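You operate a simulated robot arm through the tools that you are given. There is no shell and no other tool. Be economical: measure what you need, move in short steps, check, and stop when the job is done.

You run a simulated robot arm. Do the job below in one go: nothing can be reset, and whatever is moved stays where it is left.

JOB
Wrap both for posting: yellow band on the felt roll, striped sleeve on the tall carton.
Fine: lift the roll out of the slack green band first, and lay that band on the pull-out shelf.

The check looks at the end state, three seconds after you hand in, the way a careful person would. Anything else that was tipped, shoved, dropped, spilled or broken makes it a failure.

ROBOT AND FRAMES
A 6-joint arm with a two-finger parallel gripper, fixed in place. Base frame: the origin is at the foot of the arm, x ahead of it, y to its left, z up; the work surface is at about z = 0.72. Readings come in m, rad, newtons and seconds.
With the tool pointing down near the work surface it reaches from about 0.22 to 0.62 m from the base axis. Its first joint turns from -1.152 to 1.152 rad. Payload 2.7 kg.
The TCP is the grasp point between the finger pads, 0.023 m short of the fingertips. In the tool frame z runs along the fingers and y along their closing line. The gripper opens to 0.094 m. The fingers are 0.038 m wide and 0.01 m thick; the gripper's body (0.054 by 0.096 m) begins 0.039 m behind the TCP.
Orientation is that of the tool frame in the base frame, as a unit quaternion [x, y, z, w]. With the fingers straight down and closing along the base's y, the tool's x points along the base's -x, its y along +y and its z along -z.

CONTROLS
- The arm moves only by the tool arm_command. Its argument "plan" is text: rows parted by semicolons, each of 7 numbers parted by spaces: the turn, a rotation vector about the tool's x, y, z in rad, then the shift along the tool's x, y, z in m, then the finger opening in m, from 0 to 0.094. In form: rx ry rz x y z claw; .... A call has 1 to 8 rows; each row is the pose to reach, as a shift and turn from the pose commanded when the call began, along the tool's axes at that moment. Rows are played at 5 a second. More than 0.05 m and 0.15 rad between two rows, or a gripper value outside its range, and nothing of the call is played. Where a pose cannot be reached the arm comes as near as it can. A force on the tool above 40 N (or 10 N above the force at the start of the call, whichever is more), or a blocked arm, ends the call early, and 0.2 s more pass. Each finger travels about 0.045 m/s and halts on what it meets, pressing with about 25 N; the grip force reading is that of the motor and also rises with nothing between the fingers. The clock runs only during rows and for 0.2 s after the last one: add rows that repeat a pose to give the fingers time. The reply holds the time, the measured pose of the TCP, the force on the tool along the base axes, the opening and the grip force, in the units named above and with some noise.
- Cameras (640 x 400 px; columns grow to the right, rows downward): "scene" is fixed at [0.0809, -0.4368, 1.398]; the picture's right is [0.71, -0.71, 0.00], its down [-0.45, -0.45, -0.77] and it looks along [0.55, 0.55, -0.63] (base axes); focal length 261 px, centre (320, 200). "wrist" rides on the gripper at [-0.039, 0, -0.044] in the tool frame; the picture's right is [0.00, -1.00, 0.00], its down [0.97, 0.00, -0.24] and it looks along [0.24, 0.00, 0.97] (tool axes); focal length 218 px, centre (320, 200).
- grab_frame(camera): a new picture of that camera. No time passes.
- probe_pixels(camera, pixels): there is no depth. For up to 12 entries [column, row, z] of the newest picture of that camera ("zoom" is the newest enlarged one), the place [x, y] in the base frame at which the ray of that pixel passes the height z, good to about 0.003 m. No time passes.
- enlarge(camera, box): a new picture of the part [left, top, right, bottom] of that camera's present view, enlarged. No time passes.
- job_done(): hands the job in; it is judged then, once.

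Work in short steps. Measure before you move; look again where a grasp or a placing could have gone wrong, and mend it. You have 80 turns and 34 pictures in all, those below and enlarged ones among them. Open the gripper and draw the arm clear of the work before you hand the job in, unless the task says otherwise; then end with one line.

The tools are called after "Emit:" as name(argument=value, ...) on one line, values as JSON. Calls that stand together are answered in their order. arm_command: Moves the arm, as the interface text tells. Its arguments: {"type":"object","properties":{"plan":{"type":"string"}},"required":["plan"]} The other tools are called the same way: grab_frame (camera) takes a picture; probe_pixels (camera, pixels) gives the place at which the rays of pixels pass given heights; enlarge (camera, box) takes an enlarged picture of a part of a camera's view; job_done () hands the job in.

At the start:

```text
time: 0.0
tcp_pos: [0.4528, 0.1574, 1.101]
ee_rot: [-0.001, 1.0, 0.0, 0.0]
wrist_force: [0.6, -0.7, 0.4]
opening: 0.0938
gripper_force: 0.0
```

scene: 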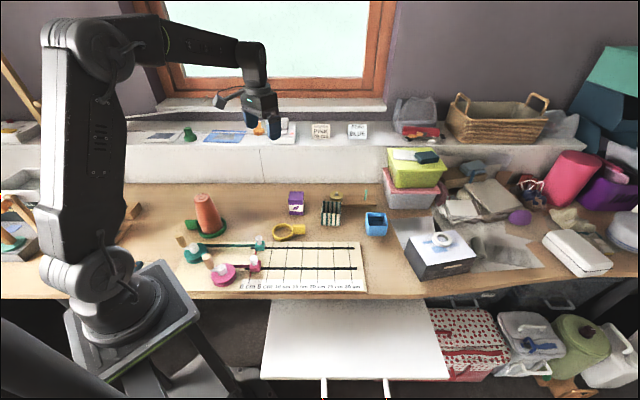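
wrist: 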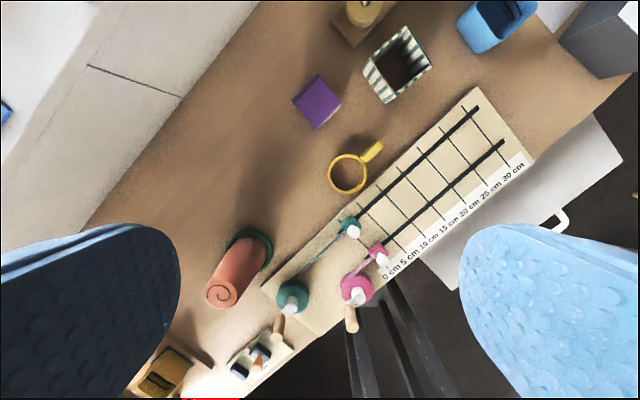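

The pictures show the felt roll near (207,213), yellow band (288,231), striped sleeve (331,212), purple carton (296,203). I'll enlarge these for detail.

Emit:
enlarge(camera="scene", box=[170, 170, 400, 310])

Emit:
enlarge(camera="wrist", box=[180, 0, 560, 330])

```text
2.78 times, centred on (285, 240) of scene
```

zoom: 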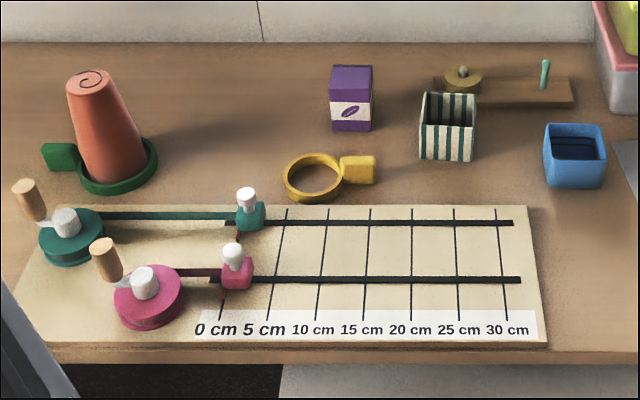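

```text
1.21 times, centred on (370, 165) of wrist
```

zoom: 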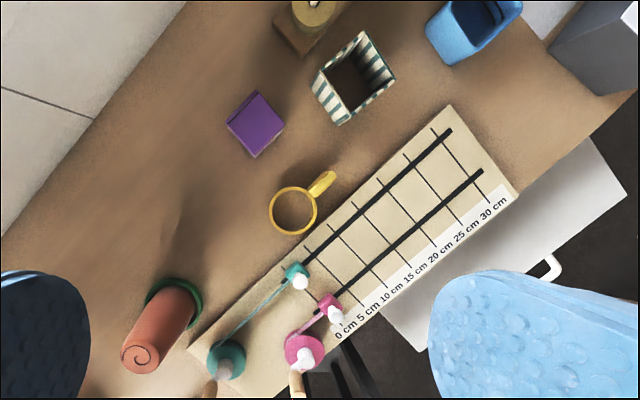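

I'll measure positions from both views: the roll's base and top, bands, sleeve, carton, shelf.

Emit:
probe_pixels(camera="scene", pixels=[[211.6, 231, 0.72], [202.3, 197.6, 0.8], [202.3, 197.6, 0.84], [284, 233.5, 0.73], [298, 230.5, 0.73], [296, 216, 0.72], [296, 193.5, 0.79], [331, 226, 0.72], [331, 204, 0.76], [265, 377, 0.6], [265, 377, 0.68], [447, 377, 0.6]])

Emit:
probe_pixels(camera="wrist", pixels=[[220, 295, 0.8], [220, 295, 0.84], [250, 250, 0.72], [347, 174, 0.73], [372, 152, 0.73], [317, 101, 0.79], [317, 101, 0.81], [401, 56, 0.76], [458, 289, 0.6], [458, 289, 0.68], [622, 158, 0.6], [622, 158, 0.68]])

```text
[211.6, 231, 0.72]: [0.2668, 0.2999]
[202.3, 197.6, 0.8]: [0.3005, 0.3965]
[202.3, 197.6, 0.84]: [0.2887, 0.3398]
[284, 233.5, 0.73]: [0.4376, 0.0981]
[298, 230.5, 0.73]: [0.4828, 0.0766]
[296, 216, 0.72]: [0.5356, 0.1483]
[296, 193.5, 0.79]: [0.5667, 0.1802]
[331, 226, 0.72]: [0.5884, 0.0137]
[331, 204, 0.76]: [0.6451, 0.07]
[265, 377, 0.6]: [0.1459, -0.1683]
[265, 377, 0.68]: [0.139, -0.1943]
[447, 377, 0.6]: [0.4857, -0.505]
```

```text
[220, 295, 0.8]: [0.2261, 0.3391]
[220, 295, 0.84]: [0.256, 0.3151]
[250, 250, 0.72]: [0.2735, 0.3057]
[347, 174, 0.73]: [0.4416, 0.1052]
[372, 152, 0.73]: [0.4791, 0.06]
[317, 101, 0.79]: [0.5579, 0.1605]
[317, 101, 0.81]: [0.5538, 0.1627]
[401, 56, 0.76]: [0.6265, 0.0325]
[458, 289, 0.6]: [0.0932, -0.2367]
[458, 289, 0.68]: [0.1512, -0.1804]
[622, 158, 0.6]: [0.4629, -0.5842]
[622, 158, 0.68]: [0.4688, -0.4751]
```

The roll is about 0.145 m tall and tapered, at (0.27, 0.303). Carton top is about z 0.805 at (0.555, 0.163), and the shelf is at z about 0.665. I'll move above the roll, staying high, for a closer view.

Emit:
arm_command(plan="0 0 0 0.031 0.024 0.01 0.094; 0 0 0 0.061 0.049 0.02 0.094; 0 0 0 0.092 0.073 0.03 0.094; 0 0 0 0.122 0.097 0.04 0.094; 0 0 0 0.153 0.122 0.05 0.094; 0 0 0 0.183 0.146 0.06 0.094; 0 0 0 0.183 0.146 0.06 0.094")

Emit:
grab_frame(camera="wrist")

```text
time: 1.6
tcp_pos: [0.2665, 0.3045, 1.04]
ee_rot: [0.0, 1.0, 0.001, 0.0]
wrist_force: [0.0, -0.7, 0.0]
opening: 0.0941
gripper_force: 0.1
```

```text
29 pictures are left
```

wrist: 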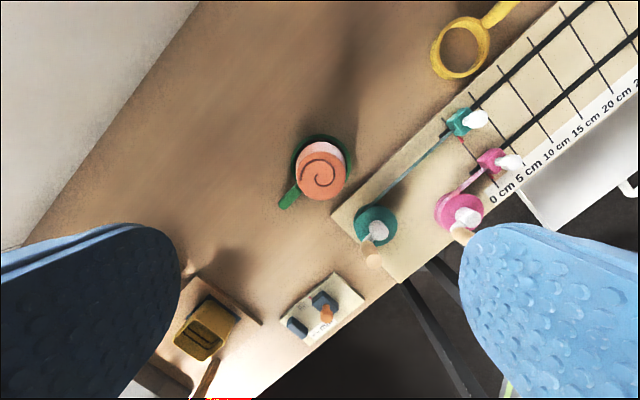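

The roll's top shows at (323,175) and the green tab at (288,200). Probing these.

Emit:
probe_pixels(camera="wrist", pixels=[[323, 177, 0.865], [299, 177, 0.865], [347, 177, 0.865], [323, 164, 0.73], [323, 134, 0.73], [291, 150, 0.73], [354, 160, 0.73], [285, 203, 0.735], [297, 186, 0.735], [326, 147, 0.78]])

Emit:
enlarge(camera="wrist", box=[240, 110, 400, 230])

```text
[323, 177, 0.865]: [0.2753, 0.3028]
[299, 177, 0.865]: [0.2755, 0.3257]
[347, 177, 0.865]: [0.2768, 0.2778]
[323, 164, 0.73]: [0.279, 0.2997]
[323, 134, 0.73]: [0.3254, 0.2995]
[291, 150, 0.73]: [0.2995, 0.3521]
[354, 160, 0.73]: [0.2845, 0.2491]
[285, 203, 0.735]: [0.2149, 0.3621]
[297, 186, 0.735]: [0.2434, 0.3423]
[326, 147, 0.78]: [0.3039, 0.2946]
```

```text
3.33 times, centred on (320, 170) of wrist
```

zoom: 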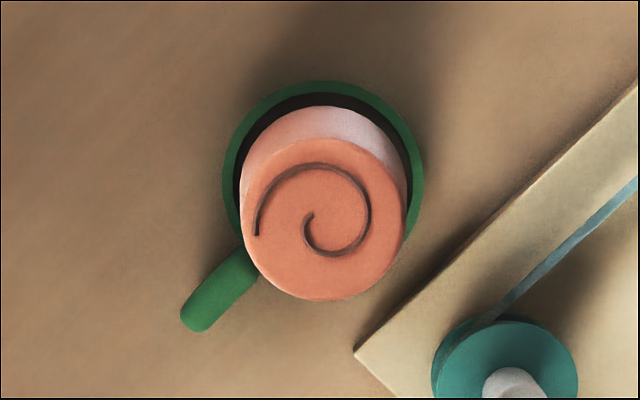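

The roll's top is about 0.048 m wide and centred at (0.275, 0.303), with the slack band clear around its base. I'll descend with the fingers astride the upper roll to z about 0.84.

Emit:
arm_command(plan="0 0 0 -0.004 -0.001 0.04 0.094; 0 0 0 -0.007 -0.001 0.08 0.094; 0 0 0 -0.007 -0.001 0.12 0.094; 0 0 0 -0.007 -0.001 0.16 0.094; 0 0 0 -0.007 -0.001 0.185 0.094; 0 0 0 -0.007 -0.001 0.2 0.094; 0 0 0 -0.007 -0.001 0.2 0.094")

Emit:
enlarge(camera="scene", box=[130, 120, 290, 270])

```text
time: 3.2
tcp_pos: [0.2755, 0.301, 0.8406]
ee_rot: [-0.001, 1.0, 0.001, -0.001]
wrist_force: [0.2, -0.9, -0.2]
opening: 0.094
gripper_force: 0.1
```

```text
2.67 times, centred on (210, 195) of scene
```

zoom: 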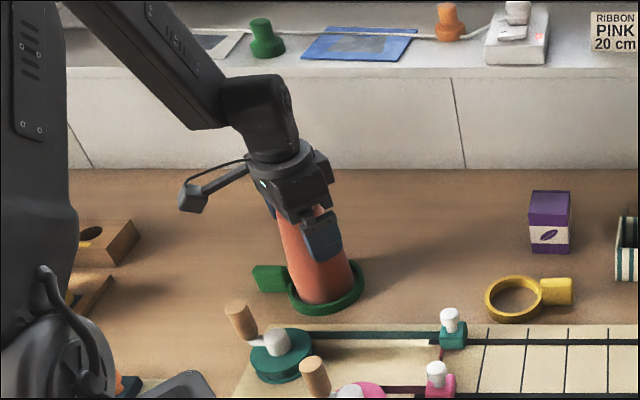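

Fingers are astride the roll with no contact. I'll close with several hold rows.

Emit:
arm_command(plan="0 0 0 0 0 0 0.07; 0 0 0 0 0 0 0.05; 0 0 0 0 0 0 0.035; 0 0 0 0 0 0 0.035; 0 0 0 0 0 0 0.035; 0 0 0 0 0 0 0.035")

```text
time: 4.6
tcp_pos: [0.2759, 0.3017, 0.8403]
ee_rot: [-0.001, 1.0, 0.002, 0.001]
wrist_force: [0.7, 4.3, 7.7]
opening: 0.06
gripper_force: 24.6
```

The grip holds at 0.060 m with 24.6 N. I'll lift 0.10 m straight up and check that the green band stays down.

Emit:
arm_command(plan="0 0 0 0 0 -0.015 0.035; 0 0 0 0 0 -0.03 0.035; 0 0 0 0 0 -0.055 0.035; 0 0 0 0 0 -0.08 0.035; 0 0 0 0 0 -0.1 0.035; 0 0 0 0 0 -0.1 0.035")

Emit:
grab_frame(camera="scene")

```text
time: 6.0
tcp_pos: [0.2748, 0.3018, 0.9416]
ee_rot: [-0.001, 1.0, 0.001, 0.0]
wrist_force: [-0.5, -1.1, -2.8]
opening: 0.0598
gripper_force: 24.7
```

```text
26 pictures are left
```

scene: 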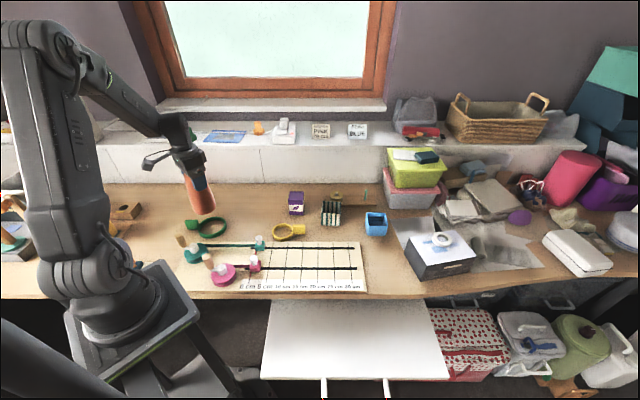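

The roll is clear and the green band stayed flat at (212,228). I'll carry the roll to free desk at (0.40, 0.25) and lower it nearly to the surface.

Emit:
arm_command(plan="0 0 0 -0.04 -0.017 0 0.035; 0 0 0 -0.083 -0.034 0 0.035; 0 0 0 -0.125 -0.051 0 0.035; 0 0 0 -0.125 -0.051 0.03 0.035; 0 0 0 -0.125 -0.051 0.06 0.035; 0 0 0 -0.125 -0.051 0.085 0.035; 0 0 0 -0.125 -0.051 0.095 0.035; 0 0 0 -0.125 -0.051 0.095 0.035")

Emit:
arm_command(plan="0 0 0 0 0 0.002 0.035; 0 0 0 0 0 0.004 0.035; 0 0 0 0 0 0.005 0.035; 0 0 0 0 0 0.005 0.035")

```text
time: 7.8
tcp_pos: [0.3988, 0.2518, 0.8453]
ee_rot: [-0.001, 1.0, 0.001, 0.0]
wrist_force: [-0.8, -0.2, -1.5]
opening: 0.0598
gripper_force: 25.2
```

```text
time: 8.8
tcp_pos: [0.4, 0.2513, 0.8409]
ee_rot: [-0.001, 1.0, 0.001, -0.001]
wrist_force: [0.4, 0.0, -1.5]
opening: 0.0597
gripper_force: 24.8
```

The force still shows the roll's weight (-1.5 N), so it has not touched yet. I'll lower it in 1 mm steps.

Emit:
arm_command(plan="0 0 0 0 0 0.001 0.035; 0 0 0 0 0 0.002 0.035; 0 0 0 0 0 0.002 0.035")

```text
time: 9.6
tcp_pos: [0.3997, 0.2501, 0.8405]
ee_rot: [-0.001, 1.0, 0.001, 0.001]
wrist_force: [-2.7, -2.2, 17.2]
opening: 0.0601
gripper_force: 24.8
```

Contact is made (17 N upward), so the roll is standing. I'll release it and then rise.

Emit:
arm_command(plan="0 0 0 0 0 -0.0015 0.035; 0 0 0 0 0 -0.0015 0.07; 0 0 0 0 0 -0.0015 0.094; 0 0 0 0 0 -0.0015 0.094; 0 0 0 0 0 -0.0015 0.094; 0 0 0 0 0 -0.0015 0.094")

Emit:
arm_command(plan="0 0 0 0 0 -0.03 0.094; 0 0 0 0 0 -0.07 0.094; 0 0 0 0 0 -0.11 0.094; 0 0 0 0.04 0.02 -0.12 0.094; 0 0 0 0.08 0.04 -0.12 0.094; 0 0 0 0.12 0.05 -0.12 0.094; 0 0 0 0.12 0.05 -0.12 0.094")

Emit:
grab_frame(camera="wrist")

```text
time: 11.0
tcp_pos: [0.3996, 0.2503, 0.8404]
ee_rot: [-0.002, 1.0, 0.0, 0.001]
wrist_force: [0.1, -0.9, -1.1]
opening: 0.094
gripper_force: 0.1
```

```text
time: 12.6
tcp_pos: [0.2812, 0.3007, 0.9626]
ee_rot: [0.0, 1.0, 0.0, 0.0]
wrist_force: [-0.2, 0.1, -0.1]
opening: 0.094
gripper_force: 0.0
```

```text
25 pictures are left
```

wrist: 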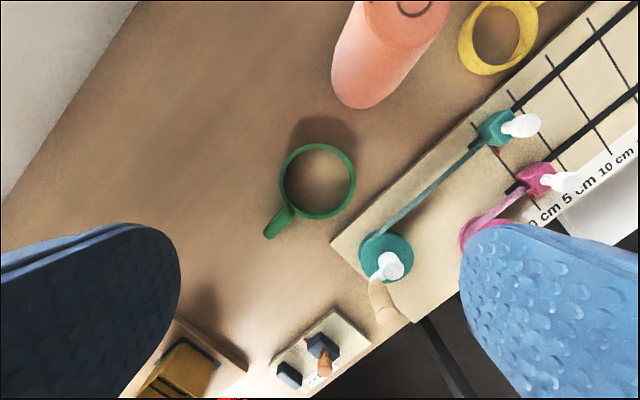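

The green ring is free, centred at (318,180) with its tab running to (265,237). I'll probe it and enlarge the scene for heights.

Emit:
probe_pixels(camera="wrist", pixels=[[318, 180, 0.735], [265, 236, 0.745], [268, 220, 0.745], [279, 236, 0.745], [293, 207, 0.745], [287, 207, 0.745], [300, 215, 0.745], [355, 178, 0.735], [280, 180, 0.735], [318, 143, 0.735]])

Emit:
enlarge(camera="scene", box=[175, 175, 315, 265])

```text
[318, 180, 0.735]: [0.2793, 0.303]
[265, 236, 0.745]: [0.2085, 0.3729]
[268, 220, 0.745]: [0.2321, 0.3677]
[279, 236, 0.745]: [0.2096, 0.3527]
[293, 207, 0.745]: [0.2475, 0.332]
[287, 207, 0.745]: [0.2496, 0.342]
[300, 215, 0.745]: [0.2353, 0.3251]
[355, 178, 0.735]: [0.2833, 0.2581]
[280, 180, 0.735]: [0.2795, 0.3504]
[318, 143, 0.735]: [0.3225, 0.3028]
```

```text
4.44 times, centred on (245, 220) of scene
```

zoom: 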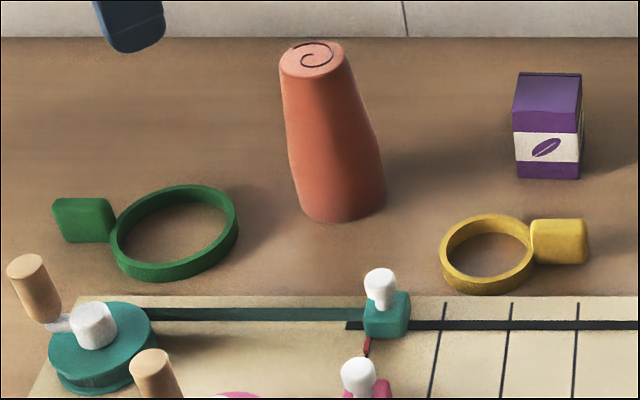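

The green tab runs radially from its ring, centred near (0.228, 0.352). I'll turn the gripper 0.77 rad so the fingers straddle the tab and go down to z 0.81 first.

Emit:
arm_command(plan="0 0 0.128 0.009 0.009 0 0.06; 0 0 0.256 0.018 0.018 0.02 0.06; 0 0 0.384 0.027 0.027 0.05 0.06; 0 0 0.512 0.036 0.035 0.08 0.06; 0 0 0.64 0.045 0.044 0.11 0.06; 0 0 0.768 0.054 0.052 0.14 0.06; 0 0 0.768 0.054 0.052 0.153 0.06; 0 0 0.768 0.054 0.052 0.153 0.06")

Emit:
grab_frame(camera="wrist")

```text
time: 14.4
tcp_pos: [0.2296, 0.3528, 0.8062]
ee_rot: [0.375, 0.927, 0.001, 0.0]
wrist_force: [0.4, -0.1, 0.5]
opening: 0.0602
gripper_force: 0.0
```

```text
23 pictures are left
```

wrist: 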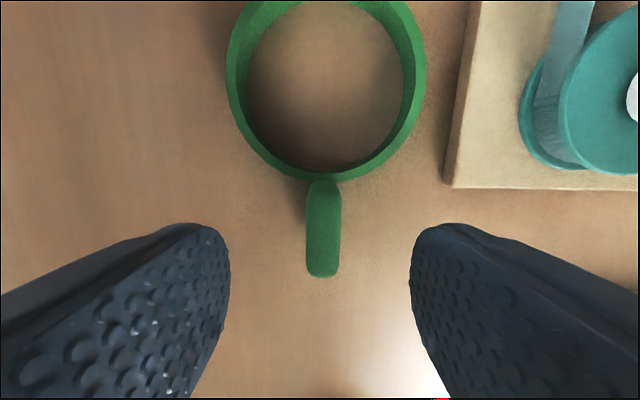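

Aligned: the tab is at columns 306–341, rows 182–277. Probing its centre and extents.

Emit:
probe_pixels(camera="wrist", pixels=[[324, 225, 0.745], [324, 182, 0.745], [324, 268, 0.745], [306, 230, 0.745], [341, 230, 0.745], [324, 277, 0.722]])

```text
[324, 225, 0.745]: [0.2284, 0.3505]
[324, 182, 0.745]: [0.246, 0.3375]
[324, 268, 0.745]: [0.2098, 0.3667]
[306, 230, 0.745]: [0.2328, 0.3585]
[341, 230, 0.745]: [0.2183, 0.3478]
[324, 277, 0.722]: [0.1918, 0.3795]
```

Centre (0.228, 0.351) matches the TCP. I'll lower 0.059 and close on the tab.

Emit:
arm_command(plan="0 0 0 0.003 0 0.03 0.06; 0 0 0 0.003 0 0.05 0.06; 0 0 0 0.003 0 0.059 0.06; 0 0 0 0.003 0 0.059 0.03; 0 0 0 0.003 0 0.059 0.005; 0 0 0 0.003 0 0.059 0.005; 0 0 0 0.003 0 0.059 0.005; 0 0 0 0.003 0 0.059 0.005")

Emit:
arm_command(plan="0 0 0 0 0 -0.03 0.005; 0 0 0 0 0 -0.07 0.005; 0 0 0 0 0 -0.11 0.005; 0 0 0 0 0 -0.15 0.005; 0 0 0 0 0 -0.19 0.005; 0 0 0 0 0 -0.22 0.005; 0 0 0 0 0 -0.22 0.005")

Emit:
grab_frame(camera="scene")

```text
time: 16.2
tcp_pos: [0.2285, 0.352, 0.7482]
ee_rot: [0.374, 0.928, 0.001, -0.002]
wrist_force: [-0.6, 0.2, 0.3]
opening: 0.0153
gripper_force: 24.7
out of reach, approached as far as the arm can: row 1, 2, 3, 4, 5, 6, 7, 8
```

```text
time: 17.8
tcp_pos: [0.2285, 0.3515, 0.9712]
ee_rot: [0.373, 0.928, 0.001, -0.001]
wrist_force: [0.7, 0.8, -0.2]
opening: 0.0146
gripper_force: 25.2
```

```text
22 pictures are left
```

scene: 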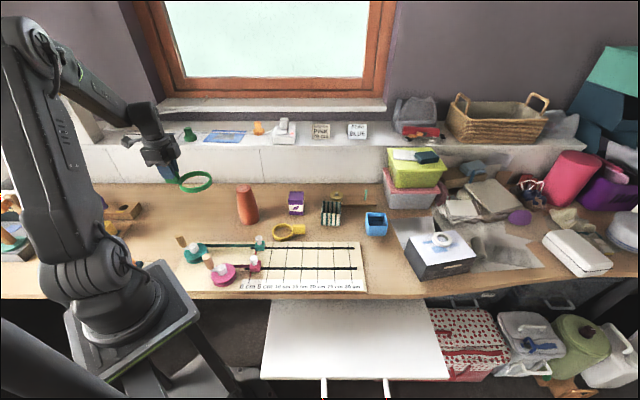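

The band is held clear of everything. Probing the shelf corners to choose a landing spot.

Emit:
probe_pixels(camera="scene", pixels=[[263, 377, 0.665], [448, 379, 0.665], [275, 302, 0.665], [427, 302, 0.665], [350, 340, 0.665], [320, 300, 0.72], [420, 300, 0.72], [240, 297, 0.72], [365, 292, 0.725]])

```text
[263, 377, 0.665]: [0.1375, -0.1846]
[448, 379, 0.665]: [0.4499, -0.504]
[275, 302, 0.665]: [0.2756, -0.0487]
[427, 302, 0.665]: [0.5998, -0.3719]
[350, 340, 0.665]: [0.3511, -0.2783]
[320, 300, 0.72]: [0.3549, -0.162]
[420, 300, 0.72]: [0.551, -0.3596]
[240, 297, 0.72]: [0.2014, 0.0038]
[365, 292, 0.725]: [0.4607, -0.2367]
```

The shelf's mid region is near (0.354, -0.284) and the desk's front edge lies on x+y≈0.192. I'll carry the band high through (0.36, 0.05) toward the shelf, keeping its orientation so the tab lies along the shelf.

Emit:
arm_command(plan="0 0 0 -0.038 -0.0158 0 0.005; 0 0 0 -0.076 -0.0315 0 0.005; 0 0 0 -0.114 -0.0473 0 0.005; 0 0 0 -0.152 -0.063 0 0.005; 0 0 0 -0.19 -0.0788 0 0.005; 0 0 0 -0.228 -0.0945 0 0.005; 0 0 0 -0.266 -0.11 0 0.005; 0 0 0 -0.304 -0.126 0 0.005")

```text
time: 19.6
tcp_pos: [0.363, 0.0486, 0.9692]
ee_rot: [0.374, 0.927, 0.001, -0.001]
wrist_force: [-0.4, -0.4, -0.5]
opening: 0.0149
gripper_force: 25.2
```

On track. Continuing to above the shelf.

Emit:
arm_command(plan="0 0 0 -0.0266 -0.0353 0.01 0.005; 0 0 0 -0.0531 -0.0706 0.02 0.005; 0 0 0 -0.0797 -0.1059 0.03 0.005; 0 0 0 -0.1063 -0.1411 0.04 0.005; 0 0 0 -0.1329 -0.1764 0.05 0.005; 0 0 0 -0.1594 -0.2117 0.06 0.005; 0 0 0 -0.186 -0.247 0.07 0.005; 0 0 0 -0.186 -0.247 0.07 0.005")

Emit:
grab_frame(camera="wrist")

Emit:
grab_frame(camera="scene")

```text
time: 21.4
tcp_pos: [0.3213, -0.257, 0.8963]
ee_rot: [0.374, 0.927, 0.0, -0.001]
wrist_force: [-0.2, 0.6, -0.6]
opening: 0.0147
gripper_force: 25.2
```

```text
21 pictures are left
```

wrist: 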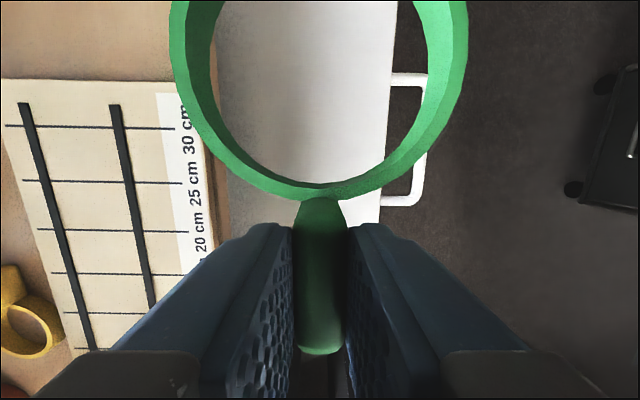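

```text
20 pictures are left
```

scene: 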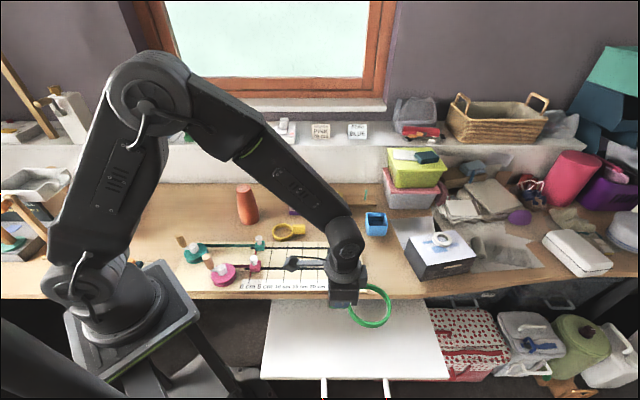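

The shelf shows between columns 225 (desk edge) and 388 (front edge). Probing for the midline and shelf height.

Emit:
probe_pixels(camera="wrist", pixels=[[389, 60, 0.665], [389, 60, 0.69], [389, 60, 0.64], [385, 150, 0.665], [226, 190, 0.72], [215, 150, 0.72], [320, 90, 0.665]])

```text
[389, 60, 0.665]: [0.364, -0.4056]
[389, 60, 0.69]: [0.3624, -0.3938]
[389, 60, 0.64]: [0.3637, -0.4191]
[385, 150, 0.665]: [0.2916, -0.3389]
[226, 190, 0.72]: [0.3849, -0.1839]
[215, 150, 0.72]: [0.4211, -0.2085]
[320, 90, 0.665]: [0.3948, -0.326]
```

The shelf's front edge is on x+y≈-0.045, so the TCP (x+y=0.064) is near the midline. I'll descend to z about 0.71.

Emit:
arm_command(plan="0 0 0 0 0 0.04 0.005; 0 0 0 0 0 0.08 0.005; 0 0 0 0 0 0.12 0.005; 0 0 0 0 0 0.15 0.005; 0 0 0 0 0 0.17 0.005; 0 0 0 0 0 0.18 0.005; 0 0 0 0 0 0.185 0.005; 0 0 0 0 0 0.185 0.005")

Emit:
arm_command(plan="0 0 0 0 0 0.003 0.005; 0 0 0 0 0 0.006 0.005; 0 0 0 0 0 0.009 0.005; 0 0 0 0 0 0.011 0.005; 0 0 0 0 0 0.013 0.005; 0 0 0 0 0 0.013 0.005")

Emit:
enlarge(camera="scene", box=[280, 250, 440, 380])

```text
time: 23.2
tcp_pos: [0.324, -0.2574, 0.7132]
ee_rot: [0.375, 0.927, 0.001, 0.0]
wrist_force: [-1.4, 0.2, 5.2]
opening: 0.0149
gripper_force: 25.1
```

```text
time: 23.9
tcp_pos: [0.3238, -0.2562, 0.7076]
ee_rot: [0.375, 0.927, 0.001, -0.002]
wrist_force: [-3.5, 2.0, 9.9]
opening: 0.0148
gripper_force: 25.1
stopped in row 3: the force on the tool passed its limit (the readings are from after the stop); the commanded pose is now the measured one
```

```text
3.08 times, centred on (360, 315) of scene
```

zoom: 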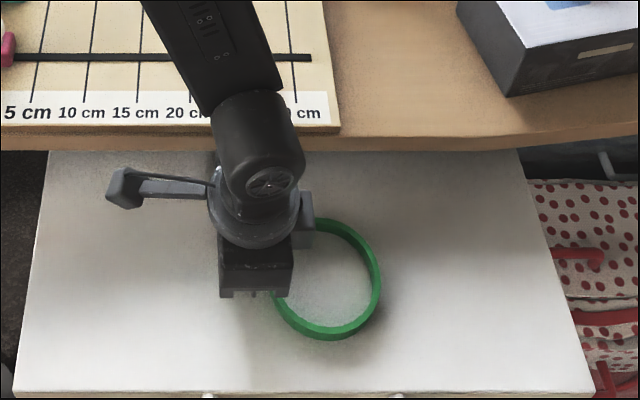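

It has contact on the shelf (about 10 N at z 0.708). I'll relieve 1 mm, open moderately and rise.

Emit:
arm_command(plan="0 0 0 0 0 0 0.015; 0 0 0 0 0 0 0.03; 0 0 0 0 0 0 0.05; 0 0 0 0 0 0 0.05; 0 0 0 0 0 0 0.05")

Emit:
arm_command(plan="0 0 0 0 0 -0.03 0.05; 0 0 0 0 0 -0.07 0.05; 0 0 0 0 0 -0.11 0.05; 0 0 0 0 0 -0.15 0.05; 0 0 0 0 0 -0.19 0.05; 0 0 0 0 0 -0.23 0.05; 0 0 0 0 0 -0.26 0.05; 0 0 0 0 0 -0.26 0.05")

Emit:
grab_frame(camera="wrist")

```text
time: 25.1
tcp_pos: [0.3223, -0.2562, 0.7081]
ee_rot: [0.375, 0.927, -0.001, -0.002]
wrist_force: [0.2, 0.1, 0.3]
opening: 0.0501
gripper_force: 0.1
```

```text
time: 26.9
tcp_pos: [0.3212, -0.2564, 0.9689]
ee_rot: [0.374, 0.927, 0.001, -0.001]
wrist_force: [0.2, 0.1, 0.2]
opening: 0.0499
gripper_force: 0.0
```

```text
18 pictures are left
```

wrist: 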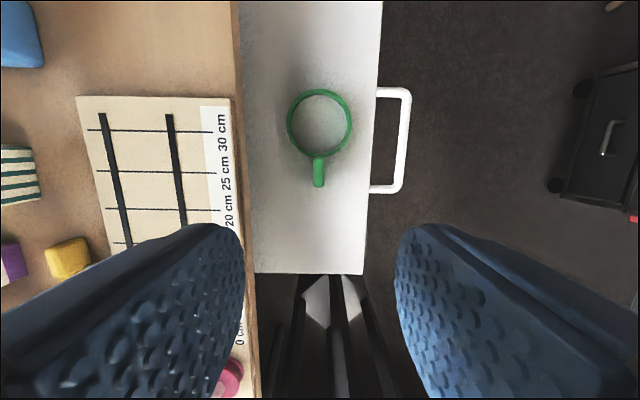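

The green band lies flat on the shelf, fully inside. Next I'll move above the yellow band's tab, near (0.483, 0.06).

Emit:
arm_command(plan="0 0 0 0.0128 0.0425 0 0.07; 0 0 0 0.0256 0.085 0 0.094; 0 0 0 0.0384 0.1275 0 0.094; 0 0 0 0.0512 0.17 0 0.094; 0 0 0 0.0641 0.2125 0 0.094; 0 0 0 0.0769 0.255 0 0.094; 0 0 0 0.0897 0.2975 0.01 0.094; 0 0 0 0.1025 0.34 0.02 0.094")

Emit:
arm_command(plan="0 0 0 0 0 0.04 0.094; 0 0 0 0 0 0.06 0.094; 0 0 0 0 0 0.06 0.094")

Emit:
grab_frame(camera="wrist")

```text
time: 28.7
tcp_pos: [0.4869, 0.0604, 0.9457]
ee_rot: [0.375, 0.927, 0.0, -0.002]
wrist_force: [-0.4, 0.6, 0.2]
opening: 0.0938
gripper_force: 0.1
```

```text
time: 29.5
tcp_pos: [0.4864, 0.06, 0.8854]
ee_rot: [0.375, 0.927, 0.001, -0.002]
wrist_force: [-0.1, 0.2, -0.8]
opening: 0.0939
gripper_force: 0.1
```

```text
17 pictures are left
```

wrist: 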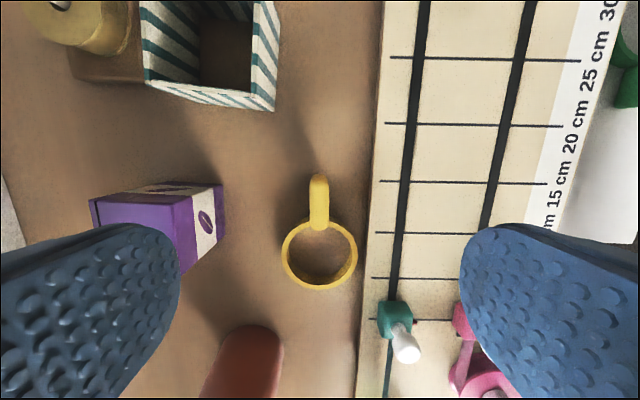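

The yellow tab is lined up at column 319, rows 177–226, with the ring centre at (320,252). Probing those.

Emit:
probe_pixels(camera="wrist", pixels=[[319, 180, 0.745], [319, 224, 0.745], [319, 202, 0.745], [320, 252, 0.735], [282, 253, 0.735], [357, 253, 0.735], [320, 289, 0.735], [222, 186, 0.805], [90, 200, 0.805]])

```text
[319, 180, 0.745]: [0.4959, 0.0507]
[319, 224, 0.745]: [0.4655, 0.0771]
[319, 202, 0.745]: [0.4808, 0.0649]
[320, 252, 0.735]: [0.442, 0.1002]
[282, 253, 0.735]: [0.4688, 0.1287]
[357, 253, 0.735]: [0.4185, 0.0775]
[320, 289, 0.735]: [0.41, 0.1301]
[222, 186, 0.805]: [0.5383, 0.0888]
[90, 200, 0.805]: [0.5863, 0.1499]
```

Tab centre and TCP agree, 0.060 m from the ring centre. I'll narrow to 0.05, descend to z 0.748 and close.

Emit:
arm_command(plan="0 0 0 0 0 0 0.07; 0 0 0 0 0 0.03 0.05; 0 0 0 0 0 0.07 0.05; 0 0 0 0 0 0.1 0.05; 0 0 0 0 0 0.125 0.05; 0 0 0 0 0 0.137 0.05; 0 0 0 0 0 0.137 0.05")

Emit:
arm_command(plan="0 0 0 0 0 0 0.03; 0 0 0 0 0 0 0.005; 0 0 0 0 0 0 0.005; 0 0 0 0 0 0 0.005; 0 0 0 0 0 0 0.005")

Emit:
arm_command(plan="0 0 0 0 0 -0.03 0.005; 0 0 0 0 0 -0.07 0.005; 0 0 0 0 0 -0.11 0.005; 0 0 0 0 0 -0.15 0.005; 0 0 0 0 0 -0.18 0.005; 0 0 0 0 0 -0.18 0.005")

Emit:
grab_frame(camera="scene")

```text
time: 31.1
tcp_pos: [0.4863, 0.0604, 0.7475]
ee_rot: [0.375, 0.927, 0.002, -0.001]
wrist_force: [-0.9, -0.3, -0.9]
opening: 0.05
gripper_force: 0.1
```

```text
time: 32.3
tcp_pos: [0.4864, 0.0597, 0.7493]
ee_rot: [0.375, 0.927, 0.001, -0.001]
wrist_force: [0.4, -0.2, 0.4]
opening: 0.0156
gripper_force: 25.5
```

```text
time: 33.7
tcp_pos: [0.4854, 0.0586, 0.929]
ee_rot: [0.375, 0.927, 0.001, -0.001]
wrist_force: [-0.7, 0.2, -0.7]
opening: 0.0152
gripper_force: 24.9
```

```text
16 pictures are left
```

scene: 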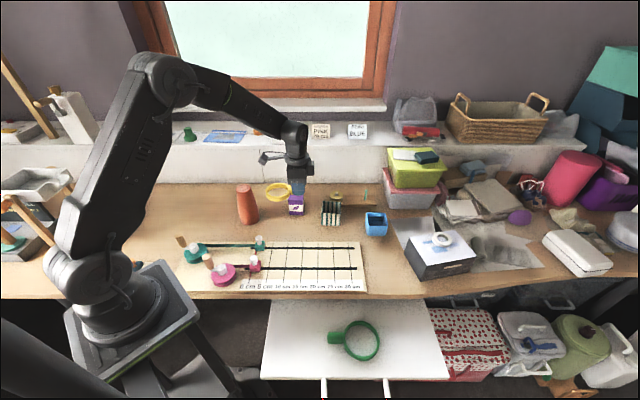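

The yellow band is held level at (279,191). I'll enlarge the roll to verify its exact axis.

Emit:
enlarge(camera="scene", box=[215, 170, 295, 230])

```text
6.67 times, centred on (255, 200) of scene
```

zoom: 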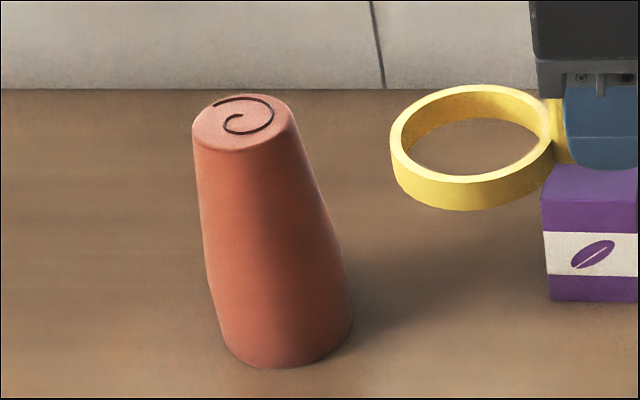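

Probing the roll top at (244,122), base at (288,335), and the held ring's centre at (472,135).

Emit:
probe_pixels(camera="zoom", pixels=[[244, 122, 0.86], [244, 122, 0.865], [244, 122, 0.87], [288, 335, 0.72], [472, 135, 0.918], [404, 140, 0.918], [546, 140, 0.918]])

```text
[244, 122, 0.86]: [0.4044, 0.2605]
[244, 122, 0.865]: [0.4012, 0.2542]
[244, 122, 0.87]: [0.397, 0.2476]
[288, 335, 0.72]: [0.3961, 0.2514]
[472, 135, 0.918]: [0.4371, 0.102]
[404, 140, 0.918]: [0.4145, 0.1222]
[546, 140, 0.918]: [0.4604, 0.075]
```

The roll axis is at (0.400, 0.2515) with its top at about 0.867. I'll shift the ring by (-0.041, +0.151) to sit above it, then look.

Emit:
arm_command(plan="0 0 0 0.0336 0.0201 0 0.005; 0 0 0 0.0672 0.0402 0 0.005; 0 0 0 0.1008 0.0603 0 0.005; 0 0 0 0.1344 0.0804 0 0.005; 0 0 0 0.1344 0.0804 0 0.005; 0 0 0 0.1344 0.0804 0 0.005")

Emit:
enlarge(camera="scene", box=[215, 140, 295, 230])

Emit:
grab_frame(camera="wrist")

```text
time: 35.1
tcp_pos: [0.4455, 0.212, 0.9297]
ee_rot: [0.374, 0.927, 0.0, -0.002]
wrist_force: [0.5, -0.8, -0.9]
opening: 0.0154
gripper_force: 24.9
```

```text
4.44 times, centred on (255, 185) of scene
```

zoom: 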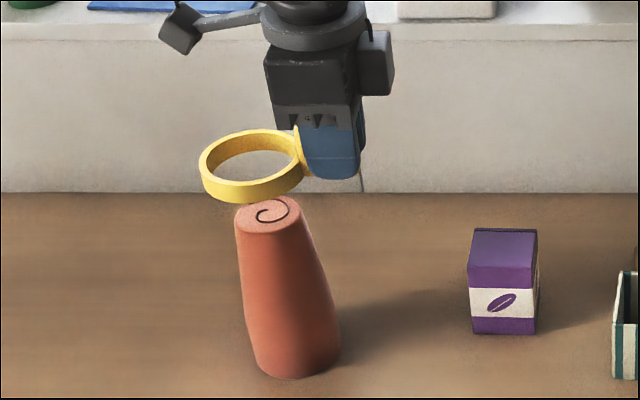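

```text
13 pictures are left
```

wrist: 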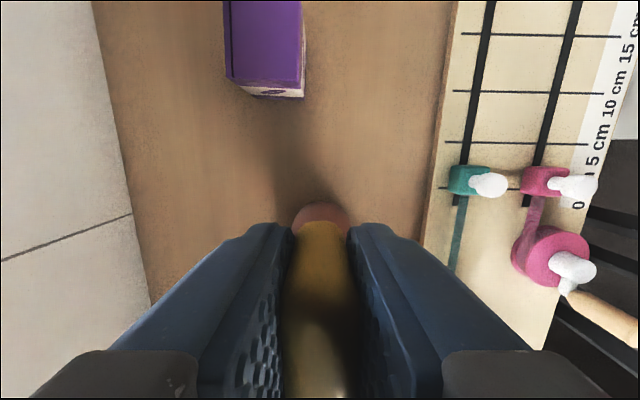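

Comparing the ring rim centre (251,155) with the roll top (269,215) by probing.

Emit:
probe_pixels(camera="zoom", pixels=[[251, 155, 0.918], [251, 155, 0.922], [200, 165, 0.918], [301, 145, 0.918], [246, 128, 0.918], [254, 184, 0.918], [251, 203, 0.901], [268, 216, 0.867], [234, 222, 0.867], [303, 212, 0.867]])

```text
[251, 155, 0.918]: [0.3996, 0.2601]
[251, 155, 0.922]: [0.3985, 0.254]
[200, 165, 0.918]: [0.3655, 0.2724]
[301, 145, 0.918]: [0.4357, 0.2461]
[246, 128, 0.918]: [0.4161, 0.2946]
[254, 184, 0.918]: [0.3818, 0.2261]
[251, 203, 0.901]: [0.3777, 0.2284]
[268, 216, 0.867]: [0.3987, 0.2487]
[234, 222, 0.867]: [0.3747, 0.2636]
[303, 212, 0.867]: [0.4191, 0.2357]
```

The ring sits about 5 mm too far in +y. I'll correct by (-0.001, -0.005) and descend 0.065 so the ring passes the roll's top.

Emit:
arm_command(plan="0 0 0 -0.0028 -0.0043 0 0.005; 0 0 0 -0.0028 -0.0043 0.015 0.005; 0 0 0 -0.0028 -0.0043 0.028 0.005; 0 0 0 -0.0028 -0.0043 0.038 0.005; 0 0 0 -0.0028 -0.0043 0.048 0.005; 0 0 0 -0.0028 -0.0043 0.058 0.005; 0 0 0 -0.0028 -0.0043 0.065 0.005; 0 0 0 -0.0028 -0.0043 0.065 0.005")

Emit:
enlarge(camera="scene", box=[215, 160, 295, 230])

```text
time: 36.9
tcp_pos: [0.4448, 0.2063, 0.865]
ee_rot: [0.375, 0.927, 0.002, -0.002]
wrist_force: [-0.1, 0.2, -1.8]
opening: 0.0151
gripper_force: 24.5
```

```text
5.71 times, centred on (255, 195) of scene
```

zoom: 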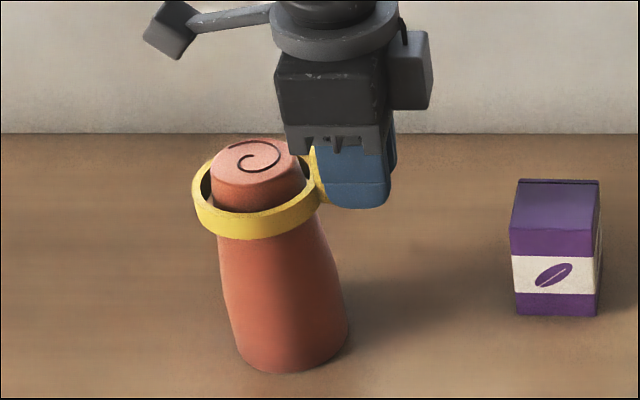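

The ring now encircles the roll's upper part, centred, with no force. I'll keep lowering in small steps until it seats.

Emit:
arm_command(plan="0 0 0 0 0 0.006 0.005; 0 0 0 0 0 0.012 0.005; 0 0 0 0 0 0.018 0.005; 0 0 0 0 0 0.024 0.005; 0 0 0 0 0 0.03 0.005; 0 0 0 0 0 0.03 0.005")

```text
time: 38.3
tcp_pos: [0.4437, 0.2058, 0.8364]
ee_rot: [0.375, 0.927, 0.002, -0.001]
wrist_force: [1.4, 0.3, 0.9]
opening: 0.0154
gripper_force: 24.8
```

Emit:
arm_command(plan="0 0 0 0 0 0.004 0.005; 0 0 0 0 0 0.008 0.005; 0 0 0 0 0 0.012 0.005; 0 0 0 0 0 0.016 0.005; 0 0 0 0 0 0.02 0.005; 0 0 0 0 0 0.02 0.005")

Emit:
enlarge(camera="scene", box=[215, 160, 295, 230])

```text
time: 39.7
tcp_pos: [0.4471, 0.2054, 0.8175]
ee_rot: [0.375, 0.927, 0.001, 0.0]
wrist_force: [6.0, -7.8, 20.6]
opening: 0.0153
gripper_force: 24.8
```

```text
5.71 times, centred on (255, 195) of scene
```

zoom: 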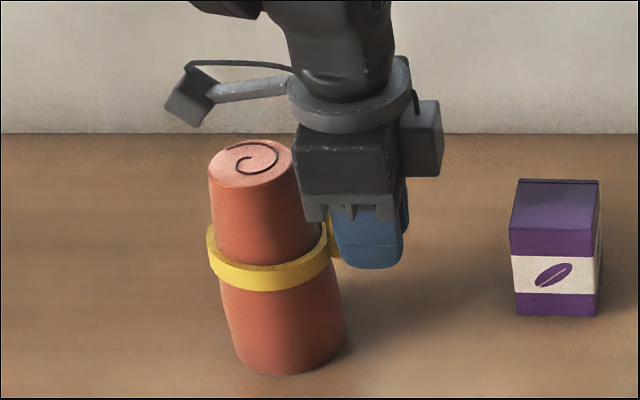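

The ring is seated snugly at mid-height (20 N upward, ring bottom about 0.79). I'll ease off about 1 mm and open.

Emit:
arm_command(plan="0 0 0 -0.0005 0 -0.001 0.005; 0 0 0 -0.0005 0 -0.001 0.02; 0 0 0 -0.0005 0 -0.001 0.035; 0 0 0 -0.0005 0 -0.001 0.05; 0 0 0 -0.0005 0 -0.001 0.05; 0 0 0 -0.0005 0 -0.001 0.05")

Emit:
arm_command(plan="0 0 0 -0.002 0 -0.015 0.05; 0 0 0 -0.004 0 -0.035 0.05; 0 0 0 -0.01 0 -0.065 0.05; 0 0 0 -0.03 0 -0.095 0.05; 0 0 0 -0.06 0 -0.12 0.05; 0 0 0 -0.08 0 -0.14 0.05; 0 0 0 -0.08 0 -0.14 0.05")

Emit:
enlarge(camera="scene", box=[215, 150, 415, 275])

```text
time: 41.1
tcp_pos: [0.4434, 0.2059, 0.8186]
ee_rot: [0.375, 0.927, 0.001, -0.001]
wrist_force: [-1.1, -0.8, -0.6]
opening: 0.05
gripper_force: 0.1
```

```text
time: 42.7
tcp_pos: [0.5021, 0.1491, 0.9576]
ee_rot: [0.374, 0.927, 0.001, -0.002]
wrist_force: [-0.5, 0.0, 0.1]
opening: 0.0499
gripper_force: 0.1
```

```text
3.20 times, centred on (315, 212) of scene
```

zoom: 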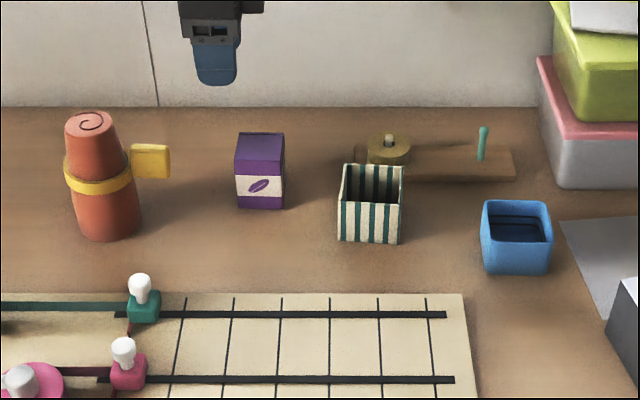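

The yellow band is seated on the standing roll. Now I'll move above the sleeve for a top view.

Emit:
arm_command(plan="0 0 0 -0.04 -0.003 0 0.07; 0 0 0 -0.08 -0.007 0 0.094; 0 0 0 -0.118 -0.01 0 0.094; 0 0 0 -0.118 -0.01 0 0.094")

Emit:
grab_frame(camera="wrist")

```text
time: 43.7
tcp_pos: [0.5794, 0.0583, 0.9558]
ee_rot: [0.374, 0.927, 0.001, -0.002]
wrist_force: [0.8, -0.1, 0.1]
opening: 0.094
gripper_force: 0.0
```

```text
9 pictures are left
```

wrist: 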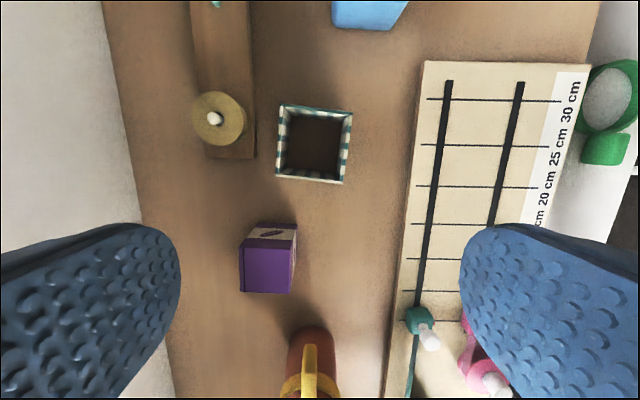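

The sleeve's rim spans about (277,105)–(353,184), rotated a few degrees, with the wooden board behind it at column 255. I'll enlarge for exact corners of the sleeve and carton.

Emit:
enlarge(camera="wrist", box=[190, 80, 390, 310])

```text
1.74 times, centred on (290, 195) of wrist
```

zoom: 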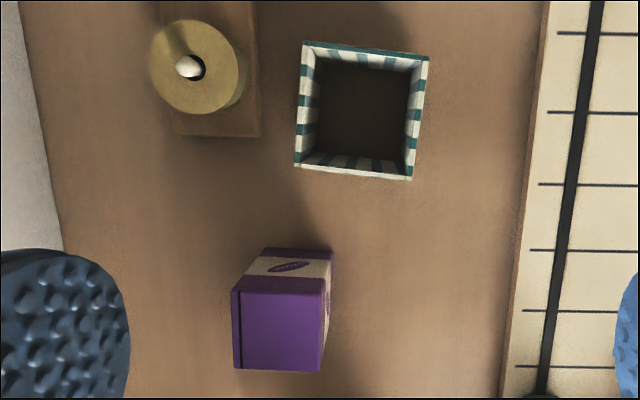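

Probing the rim corners at z 0.777, carton top corners at 0.805, and the board's edge.

Emit:
probe_pixels(camera="zoom", pixels=[[303, 41, 0.777], [429, 56, 0.777], [412, 181, 0.777], [294, 166, 0.777], [233, 291, 0.805], [325, 294, 0.805], [321, 372, 0.805], [234, 368, 0.805], [261, 137, 0.74], [257, 30, 0.74], [413, 181, 0.72]])

Emit:
enlarge(camera="scene", box=[280, 175, 380, 240])

```text
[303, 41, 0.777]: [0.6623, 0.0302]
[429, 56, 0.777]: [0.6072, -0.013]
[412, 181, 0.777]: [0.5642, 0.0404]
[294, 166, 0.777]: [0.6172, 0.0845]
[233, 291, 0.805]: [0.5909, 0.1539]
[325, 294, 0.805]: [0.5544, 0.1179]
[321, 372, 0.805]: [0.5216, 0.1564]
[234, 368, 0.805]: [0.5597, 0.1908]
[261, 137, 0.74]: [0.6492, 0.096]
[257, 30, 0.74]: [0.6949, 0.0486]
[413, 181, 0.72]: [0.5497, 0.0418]
```

```text
6.15 times, centred on (330, 208) of scene
```

zoom: 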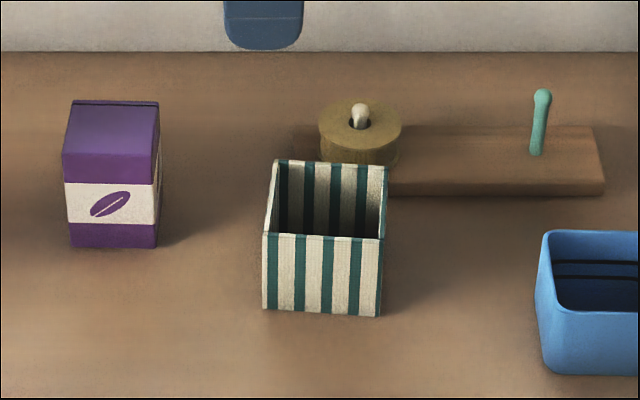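

Probing the same corners from the scene view to triangulate heights.

Emit:
probe_pixels(camera="zoom", pixels=[[75, 101, 0.805], [159, 101, 0.805], [153, 157, 0.805], [62, 152, 0.805], [276, 160, 0.777], [387, 168, 0.777], [384, 240, 0.777], [265, 233, 0.777], [263, 308, 0.72], [380, 316, 0.72], [69, 246, 0.72], [155, 248, 0.72]])

```text
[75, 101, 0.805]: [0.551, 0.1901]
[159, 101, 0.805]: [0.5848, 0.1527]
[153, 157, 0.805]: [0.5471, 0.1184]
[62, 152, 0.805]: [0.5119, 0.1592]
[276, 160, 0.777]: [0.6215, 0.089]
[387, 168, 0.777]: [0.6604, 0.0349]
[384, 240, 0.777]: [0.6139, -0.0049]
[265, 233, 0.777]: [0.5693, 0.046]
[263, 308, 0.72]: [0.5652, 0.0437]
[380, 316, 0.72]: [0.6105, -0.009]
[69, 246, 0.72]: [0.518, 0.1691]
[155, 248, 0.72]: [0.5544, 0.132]
```

Triangulated results:
- **Sleeve:** centre (0.6127, 0.0368), about 0.069 square, top at about 0.78, yaw 39°.
- **Carton:** centre (0.555, 0.162), about 0.053 square, top at about 0.796, yaw about 42.5°.

I'll move over the sleeve, turn 0.12 rad, and come down to about 0.85.

Emit:
arm_command(plan="0 0 0.06 -0.017 0.004 0 0.094; 0 0 0.12 -0.0347 0.0081 0.02 0.094; 0 0 0.12 -0.0347 0.0081 0.06 0.094; 0 0 0.12 -0.0347 0.0081 0.1 0.094; 0 0 0.12 -0.0347 0.0081 0.105 0.094; 0 0 0.12 -0.0347 0.0081 0.105 0.094")

Emit:
grab_frame(camera="wrist")

```text
time: 45.1
tcp_pos: [0.6107, 0.0425, 0.8531]
ee_rot: [0.43, 0.903, 0.001, -0.001]
wrist_force: [-0.1, 0.6, -0.1]
opening: 0.0939
gripper_force: 0.1
```

```text
6 pictures are left
```

wrist: 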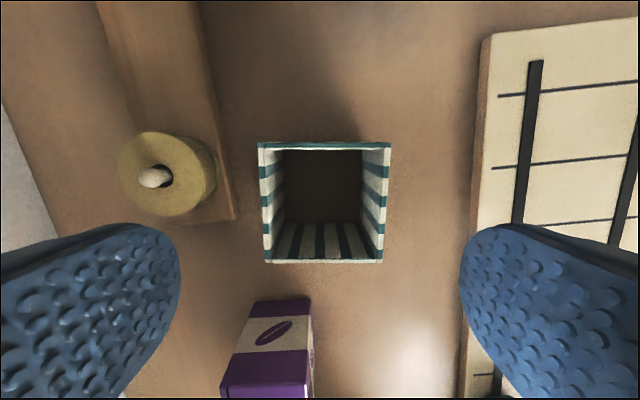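

The sleeve rim is now square to the gripper: corners (258,142), (391,142), (383,263), (265,263). Probing these to fix the grasp centre.

Emit:
probe_pixels(camera="wrist", pixels=[[258, 142, 0.78], [391, 142, 0.78], [383, 263, 0.78], [265, 263, 0.78], [237, 217, 0.74], [275, 155, 0.78], [364, 155, 0.78]])

```text
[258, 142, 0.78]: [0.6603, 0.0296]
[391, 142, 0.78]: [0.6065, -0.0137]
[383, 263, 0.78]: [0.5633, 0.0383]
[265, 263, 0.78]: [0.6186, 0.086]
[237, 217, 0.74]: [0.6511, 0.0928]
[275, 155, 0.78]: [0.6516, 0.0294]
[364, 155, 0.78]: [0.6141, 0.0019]
```

The grasp centre is off by 3.5 mm along the closing line. I'll correct that and descend to z 0.768.

Emit:
arm_command(plan="0 0 0 -0.003 -0.0035 0 0.094; 0 0 0 -0.003 -0.0035 0.03 0.094; 0 0 0 -0.003 -0.0035 0.055 0.094; 0 0 0 -0.003 -0.0035 0.075 0.094; 0 0 0 -0.003 -0.0035 0.085 0.094; 0 0 0 -0.003 -0.0035 0.085 0.094")

```text
time: 46.5
tcp_pos: [0.6098, 0.0378, 0.7663]
ee_rot: [0.43, 0.903, 0.001, -0.002]
wrist_force: [0.5, 0.3, -0.9]
opening: 0.0939
gripper_force: 0.0
```

Reached without contact. Closing on the sleeve.

Emit:
arm_command(plan="0 0 0 0 0 0 0.08; 0 0 0 0 0 0 0.07; 0 0 0 0 0 0 0.06; 0 0 0 0 0 0 0.06; 0 0 0 0 0 0 0.06; 0 0 0 0 0 0 0.06")

```text
time: 47.9
tcp_pos: [0.6096, 0.0376, 0.7664]
ee_rot: [0.43, 0.903, 0.001, -0.002]
wrist_force: [0.8, 0.6, 0.9]
opening: 0.0693
gripper_force: 25.5
```

Gripped at 0.0693 m. Lifting 0.125.

Emit:
arm_command(plan="0 0 0 0 0 -0.015 0.06; 0 0 0 0 0 -0.035 0.06; 0 0 0 0 0 -0.06 0.06; 0 0 0 0 0 -0.085 0.06; 0 0 0 0 0 -0.11 0.06; 0 0 0 0 0 -0.125 0.06; 0 0 0 0 0 -0.125 0.06")

```text
time: 49.5
tcp_pos: [0.6103, 0.0372, 0.8925]
ee_rot: [0.429, 0.903, 0.0, -0.002]
wrist_force: [-0.8, 0.4, -0.1]
opening: 0.0693
gripper_force: 25.5
```

The sleeve's bottom is at about 0.845, above the carton top. I'll move over the carton with yaw matched, then look.

Emit:
arm_command(plan="0 0 -0.015 0.034 0.0089 0 0.06; 0 0 -0.03 0.0676 0.0178 0 0.06; 0 0 -0.045 0.1013 0.0266 0 0.06; 0 0 -0.059 0.1351 0.0355 0 0.06; 0 0 -0.059 0.1351 0.0355 0 0.06; 0 0 -0.059 0.1351 0.0355 0 0.06")

Emit:
grab_frame(camera="wrist")

Emit:
enlarge(camera="scene", box=[260, 150, 340, 220])

```text
time: 50.9
tcp_pos: [0.5533, 0.1662, 0.8917]
ee_rot: [0.403, 0.915, 0.001, -0.002]
wrist_force: [0.2, 0.3, 0.4]
opening: 0.0695
gripper_force: 24.6
```

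```text
5 pictures are left
```

wrist: 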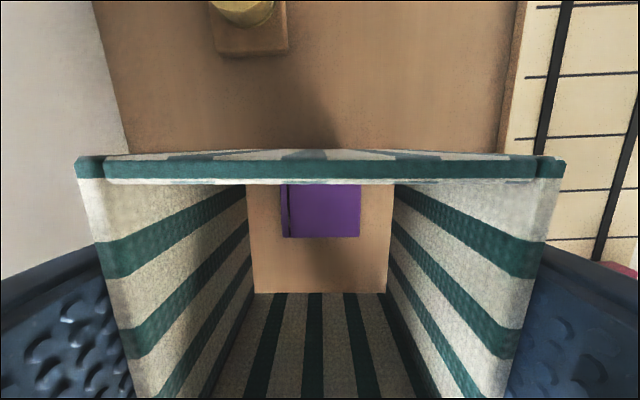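

```text
5.71 times, centred on (300, 185) of scene
```

zoom: 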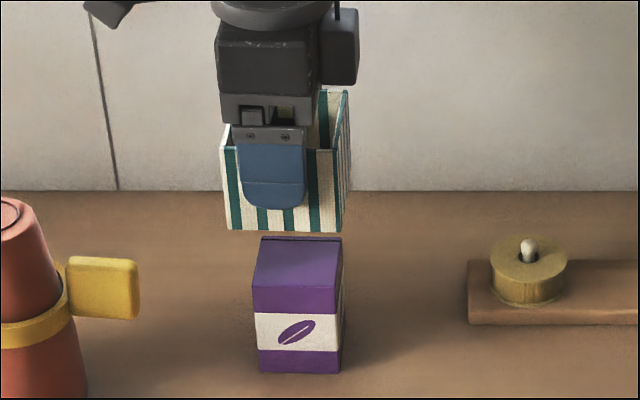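

Looking through the sleeve, the carton top is centred: columns 281–361 against an opening of 253–387. Its far edge leaves about 7 mm of clearance and the edges are parallel. I'll descend slowly with force watched.

Emit:
arm_command(plan="0 0 0 0 0 0.015 0.06; 0 0 0 0 0 0.03 0.06; 0 0 0 0 0 0.04 0.06; 0 0 0 0 0 0.05 0.06; 0 0 0 0 0 0.06 0.06; 0 0 0 0 0 0.07 0.06; 0 0 0 0 0 0.07 0.06")

Emit:
enlarge(camera="scene", box=[260, 150, 340, 220])

```text
time: 52.5
tcp_pos: [0.5521, 0.1656, 0.8221]
ee_rot: [0.403, 0.915, 0.0, -0.001]
wrist_force: [-0.4, -0.2, 0.0]
opening: 0.069
gripper_force: 24.5
```

```text
5.71 times, centred on (300, 185) of scene
```

zoom: 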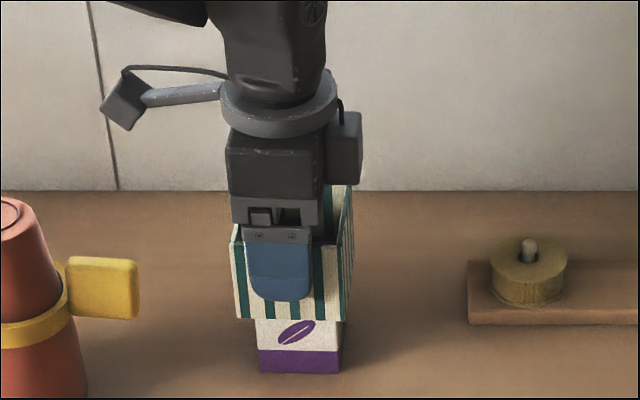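

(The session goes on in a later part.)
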